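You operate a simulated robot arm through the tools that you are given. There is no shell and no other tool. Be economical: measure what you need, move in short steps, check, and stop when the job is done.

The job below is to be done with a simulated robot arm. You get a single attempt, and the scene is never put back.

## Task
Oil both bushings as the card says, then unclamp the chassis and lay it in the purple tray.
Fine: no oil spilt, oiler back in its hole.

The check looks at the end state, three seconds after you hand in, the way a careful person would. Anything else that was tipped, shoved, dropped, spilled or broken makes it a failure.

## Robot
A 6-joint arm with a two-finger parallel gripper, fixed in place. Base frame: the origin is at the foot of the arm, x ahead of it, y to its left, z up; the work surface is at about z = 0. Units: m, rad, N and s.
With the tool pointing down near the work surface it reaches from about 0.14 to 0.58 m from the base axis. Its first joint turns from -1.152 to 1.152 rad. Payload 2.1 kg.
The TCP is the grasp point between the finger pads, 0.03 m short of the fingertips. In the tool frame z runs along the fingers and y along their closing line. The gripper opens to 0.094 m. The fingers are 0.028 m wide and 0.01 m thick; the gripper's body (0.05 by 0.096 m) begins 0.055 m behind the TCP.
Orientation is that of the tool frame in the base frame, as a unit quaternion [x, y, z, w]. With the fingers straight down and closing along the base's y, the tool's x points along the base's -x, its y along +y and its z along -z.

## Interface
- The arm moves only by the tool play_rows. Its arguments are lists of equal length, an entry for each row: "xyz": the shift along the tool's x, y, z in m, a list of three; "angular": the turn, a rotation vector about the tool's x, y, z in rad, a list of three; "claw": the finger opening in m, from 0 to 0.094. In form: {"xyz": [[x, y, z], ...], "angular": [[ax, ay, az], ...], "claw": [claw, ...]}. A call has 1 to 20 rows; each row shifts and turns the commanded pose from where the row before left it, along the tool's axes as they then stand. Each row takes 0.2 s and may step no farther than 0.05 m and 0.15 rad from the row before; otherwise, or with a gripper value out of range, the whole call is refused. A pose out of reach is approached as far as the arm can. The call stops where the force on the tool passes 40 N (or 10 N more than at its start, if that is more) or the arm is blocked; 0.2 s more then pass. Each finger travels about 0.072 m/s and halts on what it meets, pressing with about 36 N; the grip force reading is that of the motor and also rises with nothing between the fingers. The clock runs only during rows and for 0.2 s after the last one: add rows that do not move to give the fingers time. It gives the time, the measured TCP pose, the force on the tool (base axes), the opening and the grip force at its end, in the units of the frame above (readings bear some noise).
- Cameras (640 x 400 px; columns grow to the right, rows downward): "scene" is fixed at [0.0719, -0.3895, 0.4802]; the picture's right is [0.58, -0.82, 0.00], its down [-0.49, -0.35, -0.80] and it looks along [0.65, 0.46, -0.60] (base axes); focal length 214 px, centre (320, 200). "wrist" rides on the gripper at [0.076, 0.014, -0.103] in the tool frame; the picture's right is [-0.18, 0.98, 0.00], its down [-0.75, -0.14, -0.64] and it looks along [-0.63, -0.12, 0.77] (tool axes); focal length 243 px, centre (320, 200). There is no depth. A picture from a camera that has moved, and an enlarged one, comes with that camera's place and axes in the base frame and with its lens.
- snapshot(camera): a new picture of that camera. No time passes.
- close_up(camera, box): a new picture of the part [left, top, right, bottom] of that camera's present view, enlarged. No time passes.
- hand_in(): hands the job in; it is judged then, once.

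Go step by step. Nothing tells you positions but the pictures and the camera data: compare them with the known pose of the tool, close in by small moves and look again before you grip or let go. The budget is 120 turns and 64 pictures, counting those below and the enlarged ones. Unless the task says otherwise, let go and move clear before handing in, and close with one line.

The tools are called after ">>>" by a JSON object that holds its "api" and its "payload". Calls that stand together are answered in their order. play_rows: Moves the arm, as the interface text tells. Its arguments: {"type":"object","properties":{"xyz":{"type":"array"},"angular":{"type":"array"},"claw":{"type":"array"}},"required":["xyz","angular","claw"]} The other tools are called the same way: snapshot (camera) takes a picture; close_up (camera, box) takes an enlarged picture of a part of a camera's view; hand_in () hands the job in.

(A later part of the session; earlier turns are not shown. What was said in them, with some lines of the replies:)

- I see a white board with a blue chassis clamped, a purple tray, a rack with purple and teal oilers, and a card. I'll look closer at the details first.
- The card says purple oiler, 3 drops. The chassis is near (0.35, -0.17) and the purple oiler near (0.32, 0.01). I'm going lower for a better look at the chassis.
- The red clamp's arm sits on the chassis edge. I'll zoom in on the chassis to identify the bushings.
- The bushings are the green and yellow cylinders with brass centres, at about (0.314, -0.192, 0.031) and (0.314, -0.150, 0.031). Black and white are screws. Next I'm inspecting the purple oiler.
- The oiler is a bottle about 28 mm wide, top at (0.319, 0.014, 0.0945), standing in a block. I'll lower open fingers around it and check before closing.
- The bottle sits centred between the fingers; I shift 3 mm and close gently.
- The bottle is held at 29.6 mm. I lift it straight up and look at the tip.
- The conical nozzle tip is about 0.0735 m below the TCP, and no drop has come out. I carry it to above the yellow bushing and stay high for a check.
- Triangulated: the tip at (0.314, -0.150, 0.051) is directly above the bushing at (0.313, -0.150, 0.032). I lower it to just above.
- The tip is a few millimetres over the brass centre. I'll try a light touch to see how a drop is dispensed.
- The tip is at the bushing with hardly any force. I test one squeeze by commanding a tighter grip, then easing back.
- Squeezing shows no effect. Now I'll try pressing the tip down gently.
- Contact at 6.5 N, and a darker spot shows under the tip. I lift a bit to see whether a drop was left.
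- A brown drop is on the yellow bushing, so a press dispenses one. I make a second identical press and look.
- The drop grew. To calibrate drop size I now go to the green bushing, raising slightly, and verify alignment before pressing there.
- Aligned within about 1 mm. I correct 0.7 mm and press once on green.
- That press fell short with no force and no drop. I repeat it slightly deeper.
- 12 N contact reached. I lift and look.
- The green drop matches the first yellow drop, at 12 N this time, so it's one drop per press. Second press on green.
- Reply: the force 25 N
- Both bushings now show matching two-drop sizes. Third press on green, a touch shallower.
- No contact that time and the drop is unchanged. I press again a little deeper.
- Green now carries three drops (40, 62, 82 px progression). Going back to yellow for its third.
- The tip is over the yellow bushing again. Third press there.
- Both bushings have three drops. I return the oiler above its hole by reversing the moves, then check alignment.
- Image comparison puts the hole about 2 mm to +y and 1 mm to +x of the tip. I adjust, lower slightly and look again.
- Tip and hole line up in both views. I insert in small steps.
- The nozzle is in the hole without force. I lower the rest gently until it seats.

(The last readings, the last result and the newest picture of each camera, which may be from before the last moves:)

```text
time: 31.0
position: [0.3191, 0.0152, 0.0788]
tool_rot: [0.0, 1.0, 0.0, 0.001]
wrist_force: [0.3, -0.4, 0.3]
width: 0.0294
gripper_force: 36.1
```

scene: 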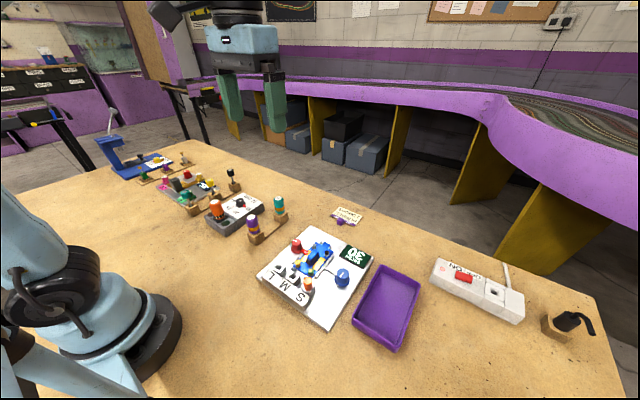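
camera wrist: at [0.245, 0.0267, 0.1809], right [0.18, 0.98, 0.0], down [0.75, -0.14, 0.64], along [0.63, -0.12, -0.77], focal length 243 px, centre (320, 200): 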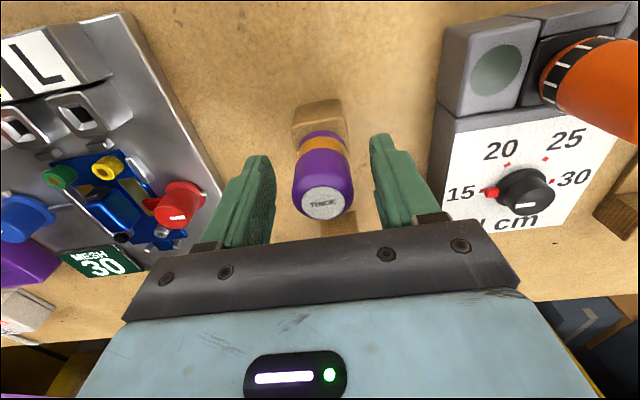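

>>> {"api": "play_rows", "payload": {"xyz": [[0, 0, 0.001], [0, 0, 0]], "angular": [[0, 0, 0], [0, 0, 0]], "claw": [0.028, 0.028]}}

>>> {"api": "close_up", "payload": {"camera": "scene", "box": [230, 190, 290, 250]}}

```text
time: 31.6
position: [0.3187, 0.0142, 0.0785]
tool_rot: [0.0, 1.0, -0.001, 0.001]
wrist_force: [-1.2, -2.4, 21.8]
width: 0.0298
gripper_force: 35.9
```

```text
6.67 times, centred on (260, 220) of scene
camera zoom: at [0.0718, -0.3895, 0.4802], right [0.58, -0.82, 0.0], down [-0.49, -0.35, -0.8], along [0.65, 0.46, -0.6], focal length 1430 px, centre (720, 67)
```

zoom: 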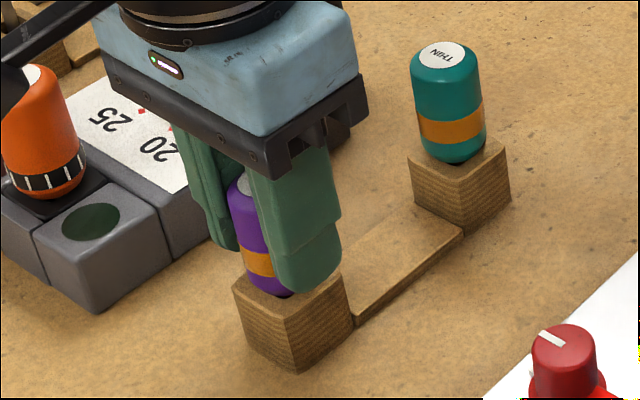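

It's seated, with 22 N of reaction. I relieve the pressure, open and rise.

>>> {"api": "play_rows", "payload": {"xyz": [[0, 0, -0.001], [0, 0, 0], [0, 0, 0], [0, 0, 0], [0, 0, -0.02], [0, 0, -0.04], [0, 0, -0.04], [0, 0, 0]], "angular": [[0, 0, 0], [0, 0, 0], [0, 0, 0], [0, 0, 0], [0, 0, 0], [0, 0, 0], [0, 0, 0], [0, 0, 0]], "claw": [0.028, 0.04, 0.055, 0.06, 0.06, 0.06, 0.06, 0.06]}}

>>> {"api": "close_up", "payload": {"camera": "scene", "box": [220, 180, 400, 310]}}

```text
time: 33.4
position: [0.3191, 0.0166, 0.18]
tool_rot: [0.0, 1.0, 0.0, 0.001]
wrist_force: [0.4, -0.6, 0.5]
width: 0.06
gripper_force: 0.0
```

```text
3.08 times, centred on (310, 245) of scene
camera zoom: at [0.0719, -0.3895, 0.4802], right [0.58, -0.82, 0.0], down [-0.49, -0.35, -0.8], along [0.65, 0.46, -0.6], focal length 660 px, centre (351, 62)
```

zoom: 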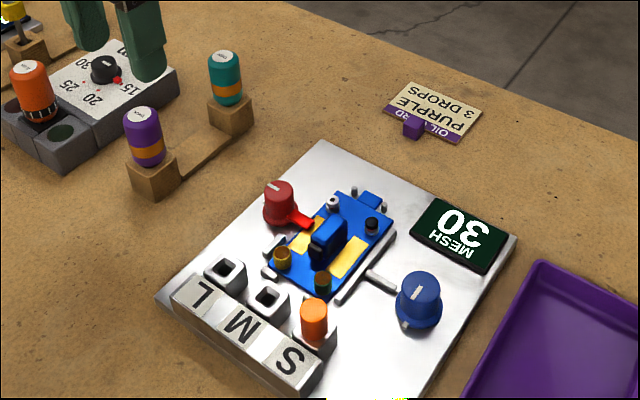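

The oiler is upright in its hole and the oil is intact. Next is the red clamp; I move over it for a closer look.

>>> {"api": "play_rows", "payload": {"xyz": [[-0.019, -0.044, 0], [-0.019, -0.044, 0], [-0.018, -0.044, 0.02], [0, 0, 0]], "angular": [[0, 0, 0], [0, 0, 0], [0, 0, 0], [0, 0, 0]], "claw": [0.08, 0.094, 0.094, 0.094]}}

>>> {"api": "close_up", "payload": {"camera": "wrist", "box": [220, 20, 400, 140]}}

>>> {"api": "close_up", "payload": {"camera": "scene", "box": [285, 225, 345, 270]}}

```text
refused: row 3 steps farther than a row can; nothing moved
```

```text
3.33 times, centred on (310, 80) of wrist
camera zoom: at [0.2419, 0.0293, 0.2839], right [0.18, 0.98, 0.0], down [0.75, -0.14, 0.64], along [0.63, -0.12, -0.77], focal length 809 px, centre (353, 600)
```

zoom: 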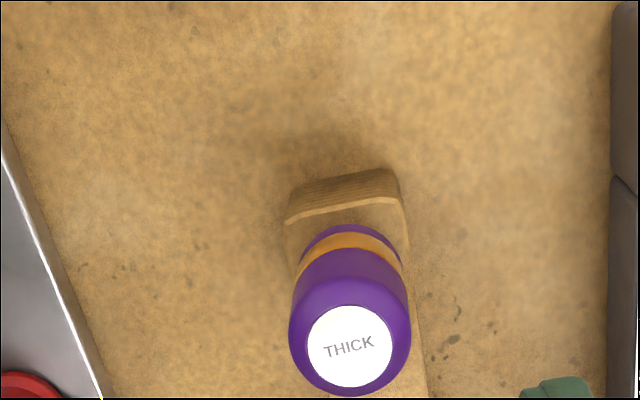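

```text
8.89 times, centred on (315, 248) of scene
camera zoom: at [0.0719, -0.3895, 0.4802], right [0.58, -0.82, 0.0], down [-0.49, -0.35, -0.8], along [0.65, 0.46, -0.6], focal length 1906 px, centre (364, -222)
```

zoom: 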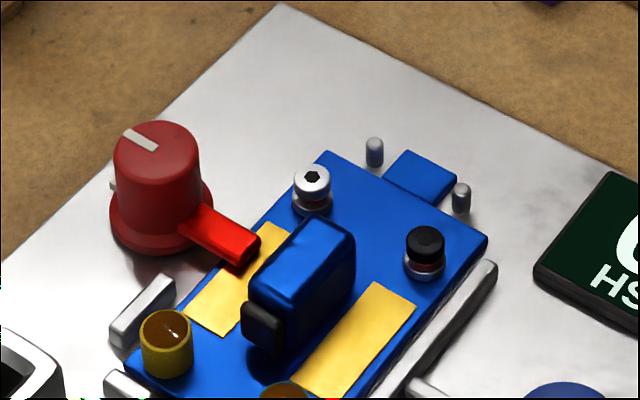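

The row was too long, so nothing moved. I repeat with a legal split.

>>> {"api": "play_rows", "payload": {"xyz": [[-0.019, -0.044, 0], [-0.019, -0.044, 0], [-0.018, -0.044, 0], [0, 0, 0.01]], "angular": [[0, 0, 0], [0, 0, 0], [0, 0, 0], [0, 0, 0]], "claw": [0.08, 0.094, 0.094, 0.094]}}

>>> {"api": "close_up", "payload": {"camera": "wrist", "box": [220, 20, 400, 140]}}

```text
time: 34.4
position: [0.3718, -0.1178, 0.1702]
tool_rot: [0.0, 1.0, 0.0, 0.001]
wrist_force: [0.0, -0.3, 0.7]
width: 0.094
gripper_force: 0.1
```

```text
3.33 times, centred on (310, 80) of wrist
camera zoom: at [0.296, -0.1041, 0.2739], right [0.18, 0.98, 0.0], down [0.75, -0.14, 0.64], along [0.63, -0.12, -0.77], focal length 809 px, centre (353, 600)
```

zoom: 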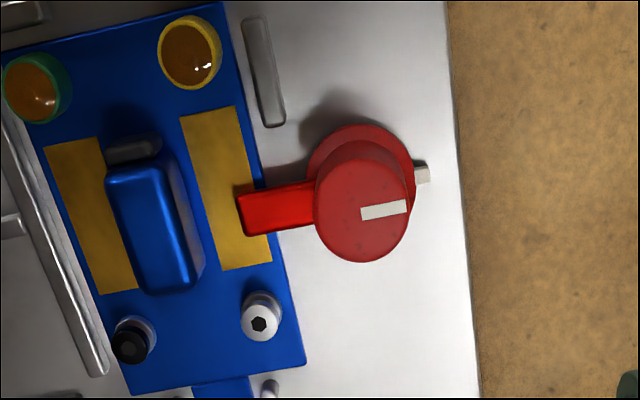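

The knob top is at about (0.3545, -0.113, 0.0455), 26 mm wide, with its arm pointing -y onto the chassis. I'll turn it counter-clockwise so the arm swings to +x over free plate; first I pre-rotate the gripper 90° clockwise above it.

>>> {"api": "play_rows", "payload": {"xyz": [[0.0173, 0.0045, 0], [0, 0, 0], [0, 0, 0], [0, 0, 0], [0, 0, 0], [0, 0, 0], [0, 0, 0], [0, 0, 0], [0, 0, 0], [0, 0, 0], [0, 0, 0], [0, 0, 0]], "angular": [[0, 0, 0], [0, 0, 0.1428], [0, 0, 0.1428], [0, 0, 0.1428], [0, 0, 0.1428], [0, 0, 0.1428], [0, 0, 0.1428], [0, 0, 0.1428], [0, 0, 0.1428], [0, 0, 0.1428], [0, 0, 0.1428], [0, 0, 0.1428]], "claw": [0.09, 0.08, 0.07, 0.06, 0.05, 0.05, 0.05, 0.05, 0.05, 0.05, 0.05, 0.05]}}

>>> {"api": "play_rows", "payload": {"xyz": [[0, 0, 0.03], [0, 0, 0.03], [0, 0, 0]], "angular": [[0, 0, 0], [0, 0, 0], [0, 0, 0]], "claw": [0.05, 0.05, 0.05]}}

>>> {"api": "snapshot", "payload": {"camera": "wrist"}}

>>> {"api": "close_up", "payload": {"camera": "scene", "box": [260, 190, 380, 280]}}

```text
time: 37.0
position: [0.3553, -0.1134, 0.1691]
tool_rot: [0.708, 0.706, 0.001, 0.001]
wrist_force: [-0.4, 1.0, -0.6]
width: 0.0498
gripper_force: 0.1
```

```text
time: 37.8
position: [0.3574, -0.1126, 0.1088]
tool_rot: [0.707, 0.708, 0.0, 0.0]
wrist_force: [-0.4, 0.1, 0.3]
width: 0.0499
gripper_force: 0.2
```

```text
18 pictures are left
camera wrist: at [0.3705, -0.0379, 0.2116], right [0.98, -0.18, 0.0], down [-0.14, -0.75, 0.64], along [-0.12, -0.63, -0.77], focal length 243 px, centre (320, 200)
```

wrist: 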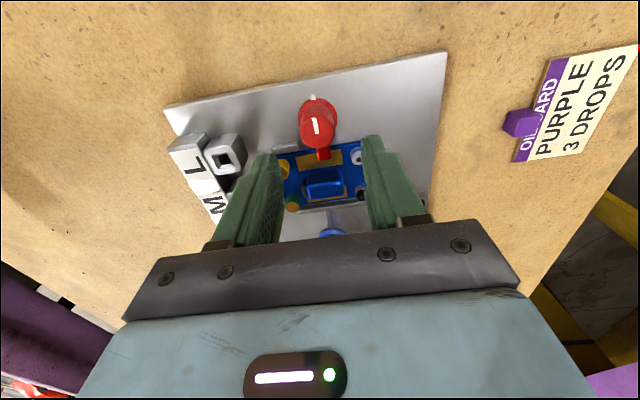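

```text
4.44 times, centred on (320, 235) of scene
camera zoom: at [0.0719, -0.3895, 0.4802], right [0.58, -0.82, 0.0], down [-0.49, -0.35, -0.8], along [0.65, 0.46, -0.6], focal length 953 px, centre (320, 44)
```

zoom: 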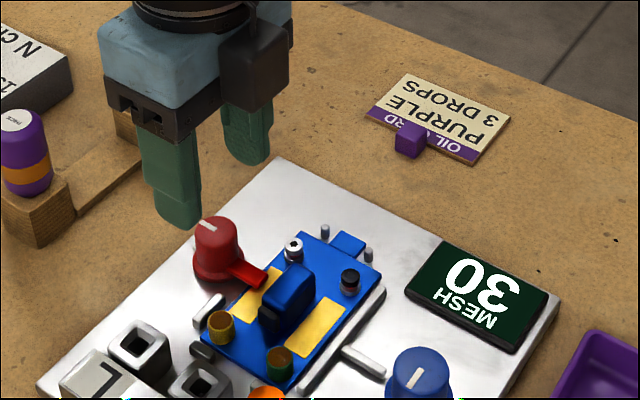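

The gripper is aligned above the knob. I descend to grip the upper knob, fingertips above the arm, and close.

>>> {"api": "play_rows", "payload": {"xyz": [[0, -0.0015, 0.02], [0, 0, 0.02], [0, 0, 0.006], [0, 0, 0], [0, 0, 0], [0, 0, 0], [0, 0, 0]], "angular": [[0, 0, 0], [0, 0, 0], [0, 0, 0], [0, 0, 0], [0, 0, 0], [0, 0, 0], [0, 0, 0]], "claw": [0.05, 0.05, 0.05, 0.04, 0.03, 0.02, 0.02]}}

>>> {"api": "close_up", "payload": {"camera": "scene", "box": [270, 205, 350, 265]}}

```text
time: 39.4
position: [0.3549, -0.1143, 0.0635]
tool_rot: [0.707, 0.707, 0.001, 0.0]
wrist_force: [0.9, -1.2, -9.0]
width: 0.0255
gripper_force: 44.9
```

```text
6.67 times, centred on (310, 235) of scene
camera zoom: at [0.0719, -0.3895, 0.4802], right [0.58, -0.82, 0.0], down [-0.49, -0.35, -0.8], along [0.65, 0.46, -0.6], focal length 1430 px, centre (387, -33)
```

zoom: 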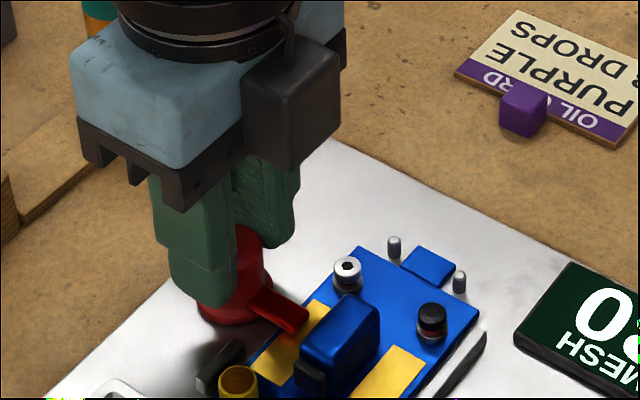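

The knob is gripped. I turn it a little counter-clockwise to feel the resistance.

>>> {"api": "play_rows", "payload": {"xyz": [[0, 0, 0], [0, 0, 0], [0, 0, 0]], "angular": [[0, 0, -0.1], [0, 0, -0.1], [0, 0, -0.1]], "claw": [0.02, 0.02, 0.02]}}

>>> {"api": "close_up", "payload": {"camera": "scene", "box": [270, 205, 350, 265]}}

```text
time: 40.2
position: [0.3558, -0.1138, 0.0621]
tool_rot: [0.592, 0.806, 0.0, 0.0]
wrist_force: [3.2, -2.3, -35.6]
width: 0.0255
gripper_force: 44.6
```

```text
6.67 times, centred on (310, 235) of scene
camera zoom: at [0.072, -0.3895, 0.4801], right [0.58, -0.82, 0.0], down [-0.49, -0.35, -0.8], along [0.65, 0.46, -0.6], focal length 1430 px, centre (387, -33)
```

zoom: 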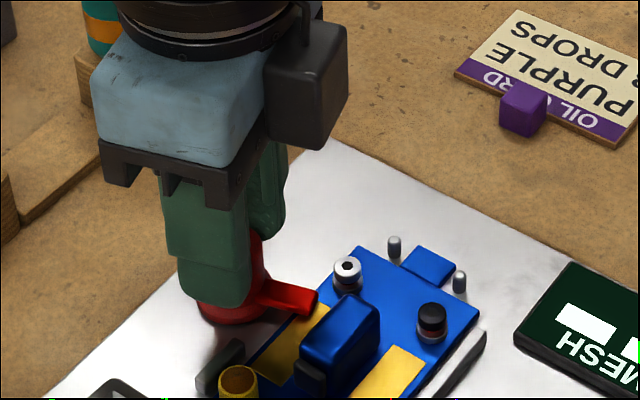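

The arm is swinging and the display changed to dashes, but a 36 N downward pull has built up. I follow it down by 1 mm.

>>> {"api": "play_rows", "payload": {"xyz": [[0, 0, 0.001], [0, 0, 0]], "angular": [[0, 0, 0], [0, 0, 0]], "claw": [0.02, 0.02]}}

```text
time: 40.8
position: [0.3567, -0.1131, 0.0633]
tool_rot: [0.594, 0.804, 0.001, 0.0]
wrist_force: [-1.0, -5.8, 23.8]
width: 0.0258
gripper_force: 45.2
```

>>> {"api": "play_rows", "payload": {"xyz": [[0, 0, -0.0004], [0, 0, 0], [0, 0, 0], [0, 0, 0]], "angular": [[0, 0, 0], [0, 0, -0.1], [0, 0, -0.1], [0, 0, -0.1]], "claw": [0.02, 0.02, 0.02, 0.02]}}

```text
time: 41.8
position: [0.3566, -0.113, 0.0626]
tool_rot: [0.465, 0.885, 0.001, 0.0]
wrist_force: [-0.9, -4.4, 14.3]
width: 0.0254
gripper_force: 45.5
```

Turning smoothly at 0.6 rad so far. I continue.

>>> {"api": "play_rows", "payload": {"xyz": [[0, 0, 0], [0, 0, 0], [0, 0, 0], [0, 0, 0], [0, 0, 0]], "angular": [[0, 0, -0.1], [0, 0, -0.1], [0, 0, -0.1], [0, 0, -0.1], [0, 0, -0.1]], "claw": [0.02, 0.02, 0.02, 0.02, 0.02]}}

>>> {"api": "close_up", "payload": {"camera": "scene", "box": [270, 205, 390, 295]}}

```text
time: 43.0
position: [0.3559, -0.1132, 0.0635]
tool_rot: [0.232, 0.973, 0.0, 0.001]
wrist_force: [12.3, -4.8, 3.5]
width: 0.0255
gripper_force: 45.4
```

```text
4.44 times, centred on (330, 250) of scene
camera zoom: at [0.0719, -0.3895, 0.4802], right [0.58, -0.82, 0.0], down [-0.49, -0.35, -0.8], along [0.65, 0.46, -0.6], focal length 953 px, centre (276, -22)
```

zoom: 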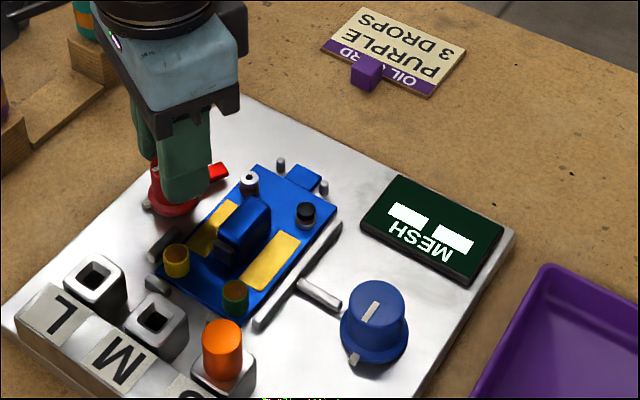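

The arm is clear of the chassis. I turn the remaining bit so it stands well off, then release.

>>> {"api": "play_rows", "payload": {"xyz": [[0, 0, 0], [0, 0, 0], [0, 0, 0], [0, 0, 0]], "angular": [[0, 0, -0.1], [0, 0, -0.1], [0, 0, -0.1], [0, 0, -0.1]], "claw": [0.02, 0.02, 0.02, 0.02]}}

```text
time: 44.0
position: [0.3564, -0.1119, 0.0625]
tool_rot: [0.034, 0.999, 0.002, 0.002]
wrist_force: [13.6, 6.5, 15.0]
width: 0.0256
gripper_force: 45.3
```

Fully turned. I open slightly and rise.

>>> {"api": "play_rows", "payload": {"xyz": [[0, 0, 0], [0, 0, 0], [0, 0, -0.02], [0, 0, -0.04], [0, 0, -0.045], [0, 0, 0]], "angular": [[0, 0, 0], [0, 0, 0], [0, 0, 0], [0, 0, 0], [0, 0, -0.07], [0, 0, 0]], "claw": [0.04, 0.04, 0.04, 0.04, 0.05, 0.06]}}

>>> {"api": "close_up", "payload": {"camera": "scene", "box": [270, 220, 430, 350]}}

>>> {"api": "close_up", "payload": {"camera": "wrist", "box": [120, 0, 400, 175]}}

```text
time: 45.4
position: [0.3553, -0.1125, 0.1698]
tool_rot: [0.0, 1.0, 0.0, 0.001]
wrist_force: [-0.2, -0.5, 0.0]
width: 0.06
gripper_force: 0.0
```

```text
3.08 times, centred on (350, 285) of scene
camera zoom: at [0.0719, -0.3895, 0.4802], right [0.58, -0.82, 0.0], down [-0.49, -0.35, -0.8], along [0.65, 0.46, -0.6], focal length 660 px, centre (228, -62)
```

zoom: 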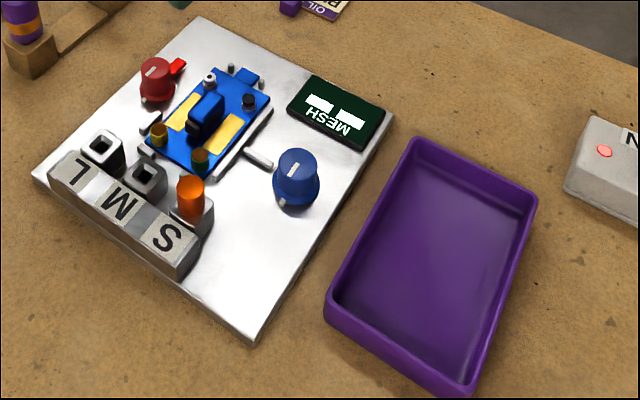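

```text
2.29 times, centred on (260, 88) of wrist
camera zoom: at [0.2788, -0.0997, 0.2718], right [0.18, 0.98, 0.0], down [0.75, -0.14, 0.64], along [0.63, -0.12, -0.77], focal length 555 px, centre (457, 457)
```

zoom: 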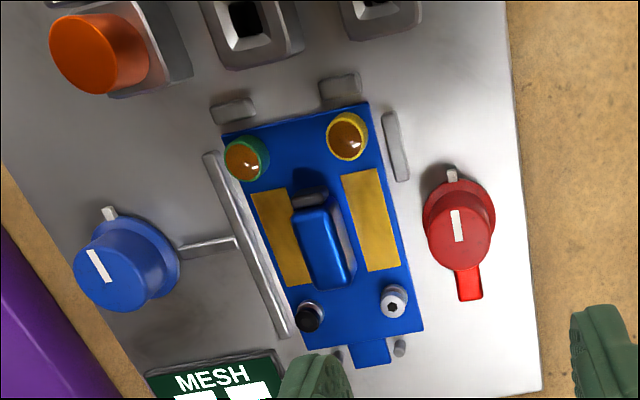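

The clamp arm is fully off and both bushings still hold their oil. The raised blue block (about 16 mm wide, centre (0.349, -0.170), top z 0.039) is the handle to grip; I move over it.

>>> {"api": "play_rows", "payload": {"xyz": [[0.003, -0.029, 0], [0.003, -0.0285, 0], [0, 0, 0.035], [0, 0, 0.035], [0, 0, 0]], "angular": [[0, 0, 0], [0, 0, 0], [0, 0, 0], [0, 0, 0], [0, 0, 0]], "claw": [0.05, 0.04, 0.04, 0.04, 0.04]}}

>>> {"api": "close_up", "payload": {"camera": "wrist", "box": [220, 40, 420, 200]}}

>>> {"api": "close_up", "payload": {"camera": "scene", "box": [280, 210, 360, 280]}}

```text
time: 46.6
position: [0.3503, -0.1687, 0.097]
tool_rot: [0.001, 1.0, 0.0, 0.001]
wrist_force: [-0.1, -0.3, 0.6]
width: 0.0402
gripper_force: 0.1
```

```text
2.50 times, centred on (320, 120) of wrist
camera zoom: at [0.2733, -0.156, 0.2007], right [0.18, 0.98, 0.0], down [0.75, -0.14, 0.64], along [0.63, -0.12, -0.77], focal length 606 px, centre (320, 400)
```

zoom: 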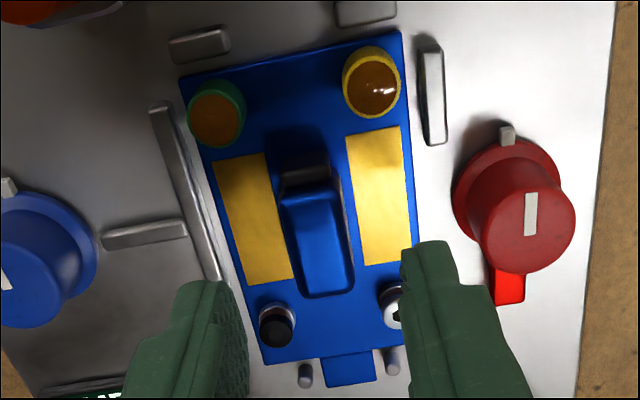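

```text
5.71 times, centred on (320, 245) of scene
camera zoom: at [0.0719, -0.3895, 0.4802], right [0.58, -0.82, 0.0], down [-0.49, -0.35, -0.8], along [0.65, 0.46, -0.6], focal length 1226 px, centre (320, -57)
```

zoom: 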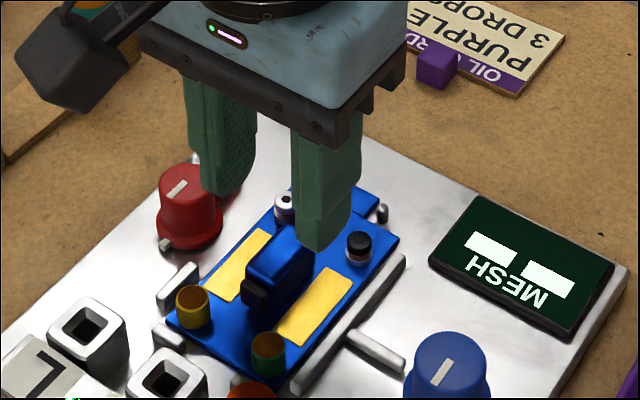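

The block centre computes to (0.3485, -0.171). I correct by 2 mm and descend so the fingertips stop just above the plate.

>>> {"api": "play_rows", "payload": {"xyz": [[0.0015, -0.002, 0.01], [0, 0, 0.014], [0, 0, 0.01], [0, 0, 0.004], [0, 0, 0]], "angular": [[0, 0, 0], [0, 0, 0], [0, 0, 0], [0, 0, 0], [0, 0, 0]], "claw": [0.04, 0.04, 0.04, 0.04, 0.04]}}

>>> {"api": "close_up", "payload": {"camera": "scene", "box": [280, 220, 350, 280]}}

```text
time: 47.8
position: [0.3489, -0.1721, 0.0599]
tool_rot: [0.0, 1.0, 0.0, 0.002]
wrist_force: [0.5, 0.5, -0.4]
width: 0.0401
gripper_force: 0.0
```

```text
6.67 times, centred on (315, 250) of scene
camera zoom: at [0.0719, -0.3895, 0.4802], right [0.58, -0.82, 0.0], down [-0.49, -0.35, -0.8], along [0.65, 0.46, -0.6], focal length 1430 px, centre (353, -133)
```

zoom: 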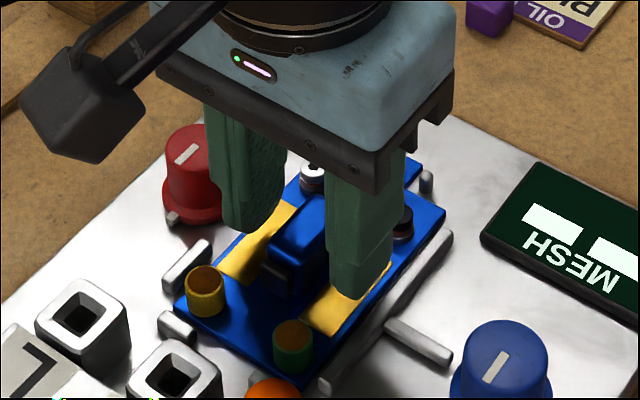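

Fingers straddle the block. I lower 4 mm more and close.

>>> {"api": "play_rows", "payload": {"xyz": [[0, 0, 0.002], [0, 0, 0.002], [0, 0, 0], [0, 0, 0], [0, 0, 0], [0, 0, 0]], "angular": [[0, 0, 0], [0, 0, 0], [0, 0, 0], [0, 0, 0], [0, 0, 0], [0, 0, 0]], "claw": [0.04, 0.04, 0.03, 0.02, 0.012, 0.012]}}

```text
time: 49.2
position: [0.348, -0.1721, 0.0548]
tool_rot: [0.0, 1.0, 0.001, 0.001]
wrist_force: [0.2, -0.8, -0.9]
width: 0.0171
gripper_force: 36.0
```

Gripped at 17 mm. I lift slowly.

>>> {"api": "play_rows", "payload": {"xyz": [[0, 0, -0.003], [0, 0, -0.005], [0, 0, -0.007], [0, 0, -0.015], [0, 0, -0.02], [0, 0, -0.02], [0, 0, -0.01], [0, 0, 0]], "angular": [[0, 0, 0], [0, 0, 0], [0, 0, 0], [0, 0, 0], [0, 0, 0], [0, 0, 0], [0, 0, 0], [0, 0, 0]], "claw": [0.012, 0.012, 0.012, 0.012, 0.012, 0.012, 0.012, 0.012]}}

>>> {"api": "close_up", "payload": {"camera": "scene", "box": [270, 190, 430, 310]}}

```text
time: 51.0
position: [0.3506, -0.172, 0.1363]
tool_rot: [0.001, 1.0, 0.0, 0.0]
wrist_force: [-0.2, -0.4, -1.0]
width: 0.0171
gripper_force: 35.9
```

```text
3.33 times, centred on (350, 250) of scene
camera zoom: at [0.0719, -0.3895, 0.4802], right [0.58, -0.82, 0.0], down [-0.49, -0.35, -0.8], along [0.65, 0.46, -0.6], focal length 715 px, centre (220, 33)
```

zoom: 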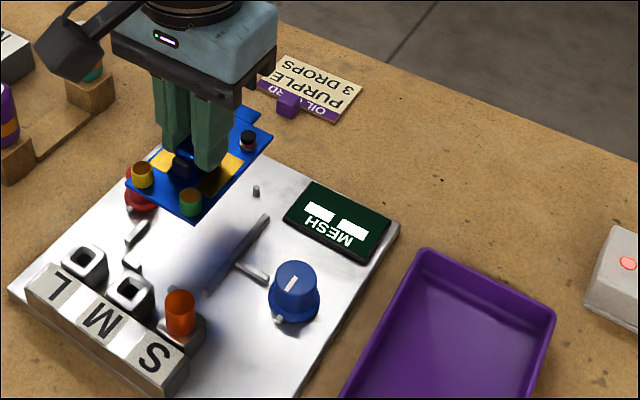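

The chassis is lifted and level. I carry it smoothly over to the tray centre (about (0.351, -0.374)).

>>> {"api": "play_rows", "payload": {"xyz": [[0, -0.01, 0], [0, -0.02, 0], [0, -0.025, 0], [0, -0.03, 0], [0, -0.03, 0], [0, -0.03, 0], [0, -0.025, 0], [0, -0.02, 0], [0, -0.012, 0], [0, 0, 0], [0, 0, 0.02], [0, 0, 0.02], [0, 0, 0]], "angular": [[0, 0, 0], [0, 0, 0], [0, 0, 0], [0, 0, 0], [0, 0, 0], [0, 0, 0], [0, 0, 0], [0, 0, 0], [0, 0, 0], [0, 0, 0], [0, 0, 0], [0, 0, 0], [0, 0, 0]], "claw": [0.012, 0.012, 0.012, 0.012, 0.012, 0.012, 0.012, 0.012, 0.012, 0.012, 0.012, 0.012, 0.012]}}

>>> {"api": "close_up", "payload": {"camera": "scene", "box": [320, 210, 460, 360]}}

>>> {"api": "snapshot", "payload": {"camera": "wrist"}}

```text
time: 53.8
position: [0.3484, -0.3734, 0.0952]
tool_rot: [0.001, 1.0, 0.0, 0.0]
wrist_force: [-0.2, 0.2, -1.4]
width: 0.0171
gripper_force: 36.2
```

```text
2.67 times, centred on (390, 285) of scene
camera zoom: at [0.0719, -0.3895, 0.4802], right [0.58, -0.82, 0.0], down [-0.49, -0.35, -0.8], along [0.65, 0.46, -0.6], focal length 572 px, centre (133, -27)
```

zoom: 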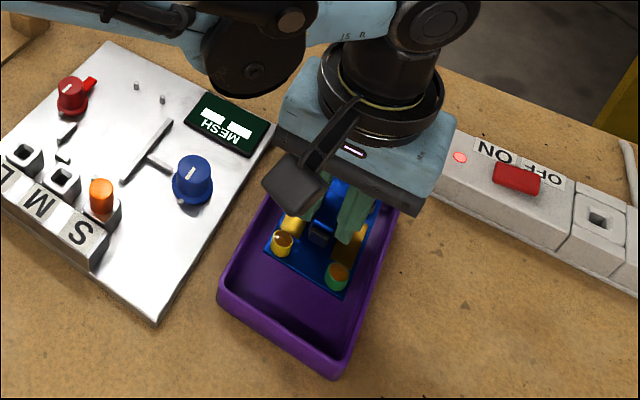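

```text
6 pictures are left
camera wrist: at [0.2713, -0.3615, 0.1986], right [0.18, 0.98, 0.0], down [0.75, -0.14, 0.64], along [0.63, -0.12, -0.77], focal length 243 px, centre (320, 200)
```

wrist: 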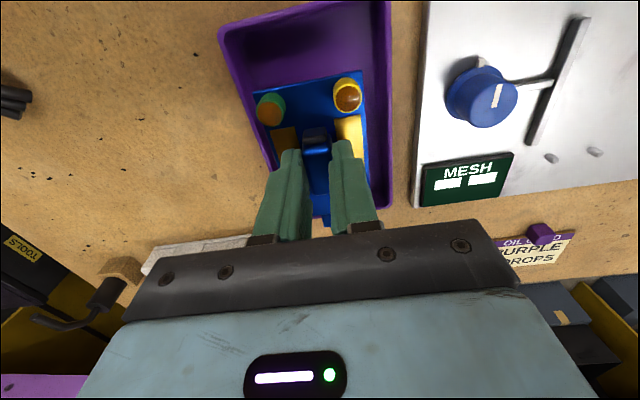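

The tab extends farther forward, so the chassis should shift back about 10 mm to be centred. I shift and lower.

>>> {"api": "play_rows", "payload": {"xyz": [[0.005, 0, 0], [0.005, 0, 0], [0, 0, 0.015], [0, 0, 0.015], [0, 0, 0.007], [0, 0, 0]], "angular": [[0, 0, 0], [0, 0, 0], [0, 0, 0], [0, 0, 0], [0, 0, 0], [0, 0, 0]], "claw": [0.012, 0.012, 0.012, 0.012, 0.012, 0.012]}}

>>> {"api": "close_up", "payload": {"camera": "scene", "box": [340, 250, 430, 360]}}

```text
time: 55.2
position: [0.3378, -0.3743, 0.0591]
tool_rot: [0.0, 1.0, -0.001, 0.0]
wrist_force: [-0.2, 0.5, -1.1]
width: 0.0171
gripper_force: 35.8
```

```text
3.64 times, centred on (385, 305) of scene
camera zoom: at [0.0719, -0.3895, 0.4802], right [0.58, -0.82, 0.0], down [-0.49, -0.35, -0.8], along [0.65, 0.46, -0.6], focal length 780 px, centre (84, -182)
```

zoom: 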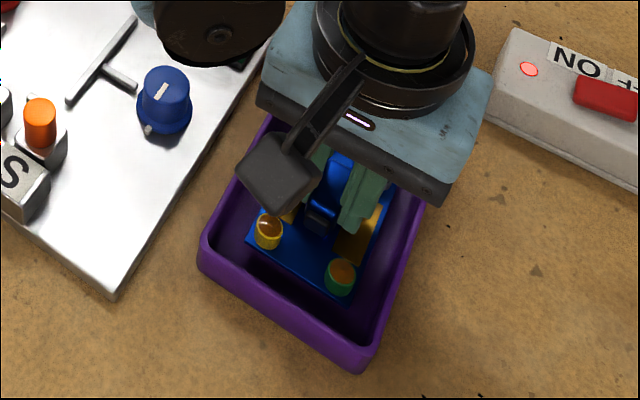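

It sits well inside the walls. I lower in 2 mm steps until it touches.

>>> {"api": "play_rows", "payload": {"xyz": [[0, 0, 0.002], [0, 0, 0.002], [0, 0, 0.002], [0, 0, 0]], "angular": [[0, 0, 0], [0, 0, 0], [0, 0, 0], [0, 0, 0]], "claw": [0.012, 0.012, 0.012, 0.012]}}

```text
time: 56.2
position: [0.338, -0.3752, 0.051]
tool_rot: [0.001, 1.0, 0.0, 0.0]
wrist_force: [-0.2, 0.6, -0.8]
width: 0.0172
gripper_force: 36.5
```

>>> {"api": "play_rows", "payload": {"xyz": [[0, 0, 0.0015], [0, 0, 0.001], [0, 0, 0.001], [0, 0, 0]], "angular": [[0, 0, 0], [0, 0, 0], [0, 0, 0], [0, 0, 0]], "claw": [0.012, 0.012, 0.012, 0.012]}}

```text
time: 57.2
position: [0.3384, -0.3752, 0.0479]
tool_rot: [-0.001, 1.0, 0.001, 0.0]
wrist_force: [-0.3, -0.1, -0.7]
width: 0.0172
gripper_force: 36.2
```

No contact yet at TCP z 0.048. I keep creeping down.

>>> {"api": "play_rows", "payload": {"xyz": [[0, 0, 0.001], [0, 0, 0.001], [0, 0, 0.001], [0, 0, 0]], "angular": [[0, 0, 0], [0, 0, 0], [0, 0, 0], [0, 0, 0]], "claw": [0.012, 0.012, 0.012, 0.012]}}

```text
time: 58.2
position: [0.3385, -0.3749, 0.0455]
tool_rot: [0.0, 1.0, -0.001, 0.001]
wrist_force: [-0.1, -0.5, 32.1]
width: 0.017
gripper_force: 35.6
```

Touchdown. I relieve it slightly, open narrowly and rise straight up.

>>> {"api": "play_rows", "payload": {"xyz": [[0, 0, -0.0006], [0, 0, 0], [0, 0, 0], [0, 0, 0], [0, 0, -0.01], [0, 0, -0.03], [0, 0, -0.04], [0, 0, -0.04], [0, 0, 0]], "angular": [[0, 0, 0], [0, 0, 0], [0, 0, 0], [0, 0, 0], [0, 0, 0], [0, 0, 0], [0, 0, 0], [0, 0, 0], [0, 0, 0]], "claw": [0.012, 0.02, 0.03, 0.03, 0.03, 0.03, 0.03, 0.03, 0.03]}}

>>> {"api": "close_up", "payload": {"camera": "wrist", "box": [160, 0, 480, 200]}}

```text
time: 60.2
position: [0.3374, -0.3759, 0.1672]
tool_rot: [0.0, 1.0, 0.0, 0.001]
wrist_force: [0.1, -0.2, 0.5]
width: 0.0298
gripper_force: 0.0
```

```text
2.00 times, centred on (320, 100) of wrist
camera zoom: at [0.2611, -0.3624, 0.2713], right [0.18, 0.98, 0.0], down [0.75, -0.14, 0.64], along [0.63, -0.12, -0.77], focal length 485 px, centre (320, 400)
```

zoom: 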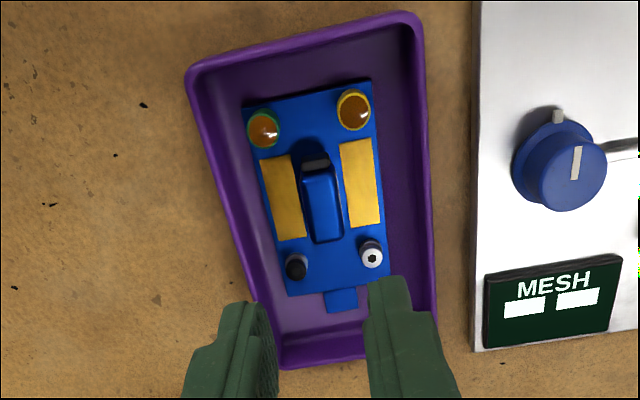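

The chassis lies flat in the tray with oil on both bushings. One last overall look.

>>> {"api": "snapshot", "payload": {"camera": "scene"}}

>>> {"api": "close_up", "payload": {"camera": "scene", "box": [220, 170, 340, 270]}}

```text
3 pictures are left
```

scene: 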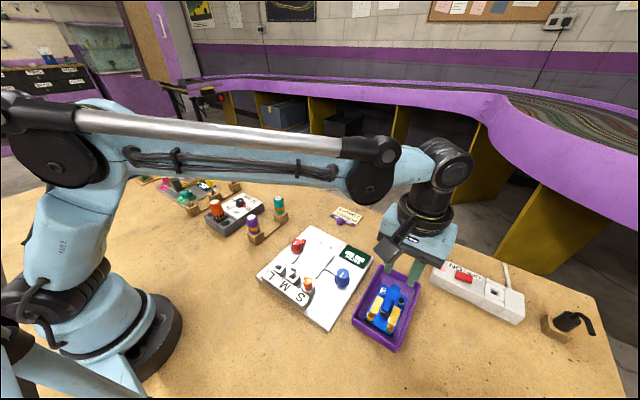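

```text
4.00 times, centred on (280, 220) of scene
camera zoom: at [0.0719, -0.3895, 0.4802], right [0.58, -0.82, 0.0], down [-0.49, -0.35, -0.8], along [0.65, 0.46, -0.6], focal length 858 px, centre (480, 120)
```

zoom: 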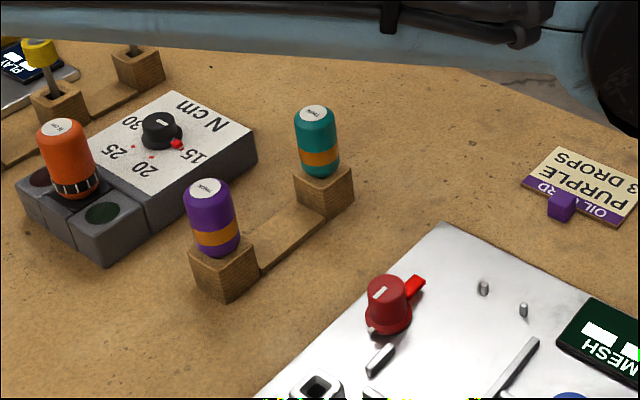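

Everything is in place: the oiler is in its hole, the clamp is open, and the chassis is in the tray with no spills visible. I'm handing in.

>>> {"api": "hand_in", "payload": {}}

```text
The job is handed in.
```

I put three drops from the purple oiler on each bushing, returned the oiler to its hole, opened the clamp and laid the chassis flat in the purple tray; the last pictures show no oil spilt and nothing else moved.
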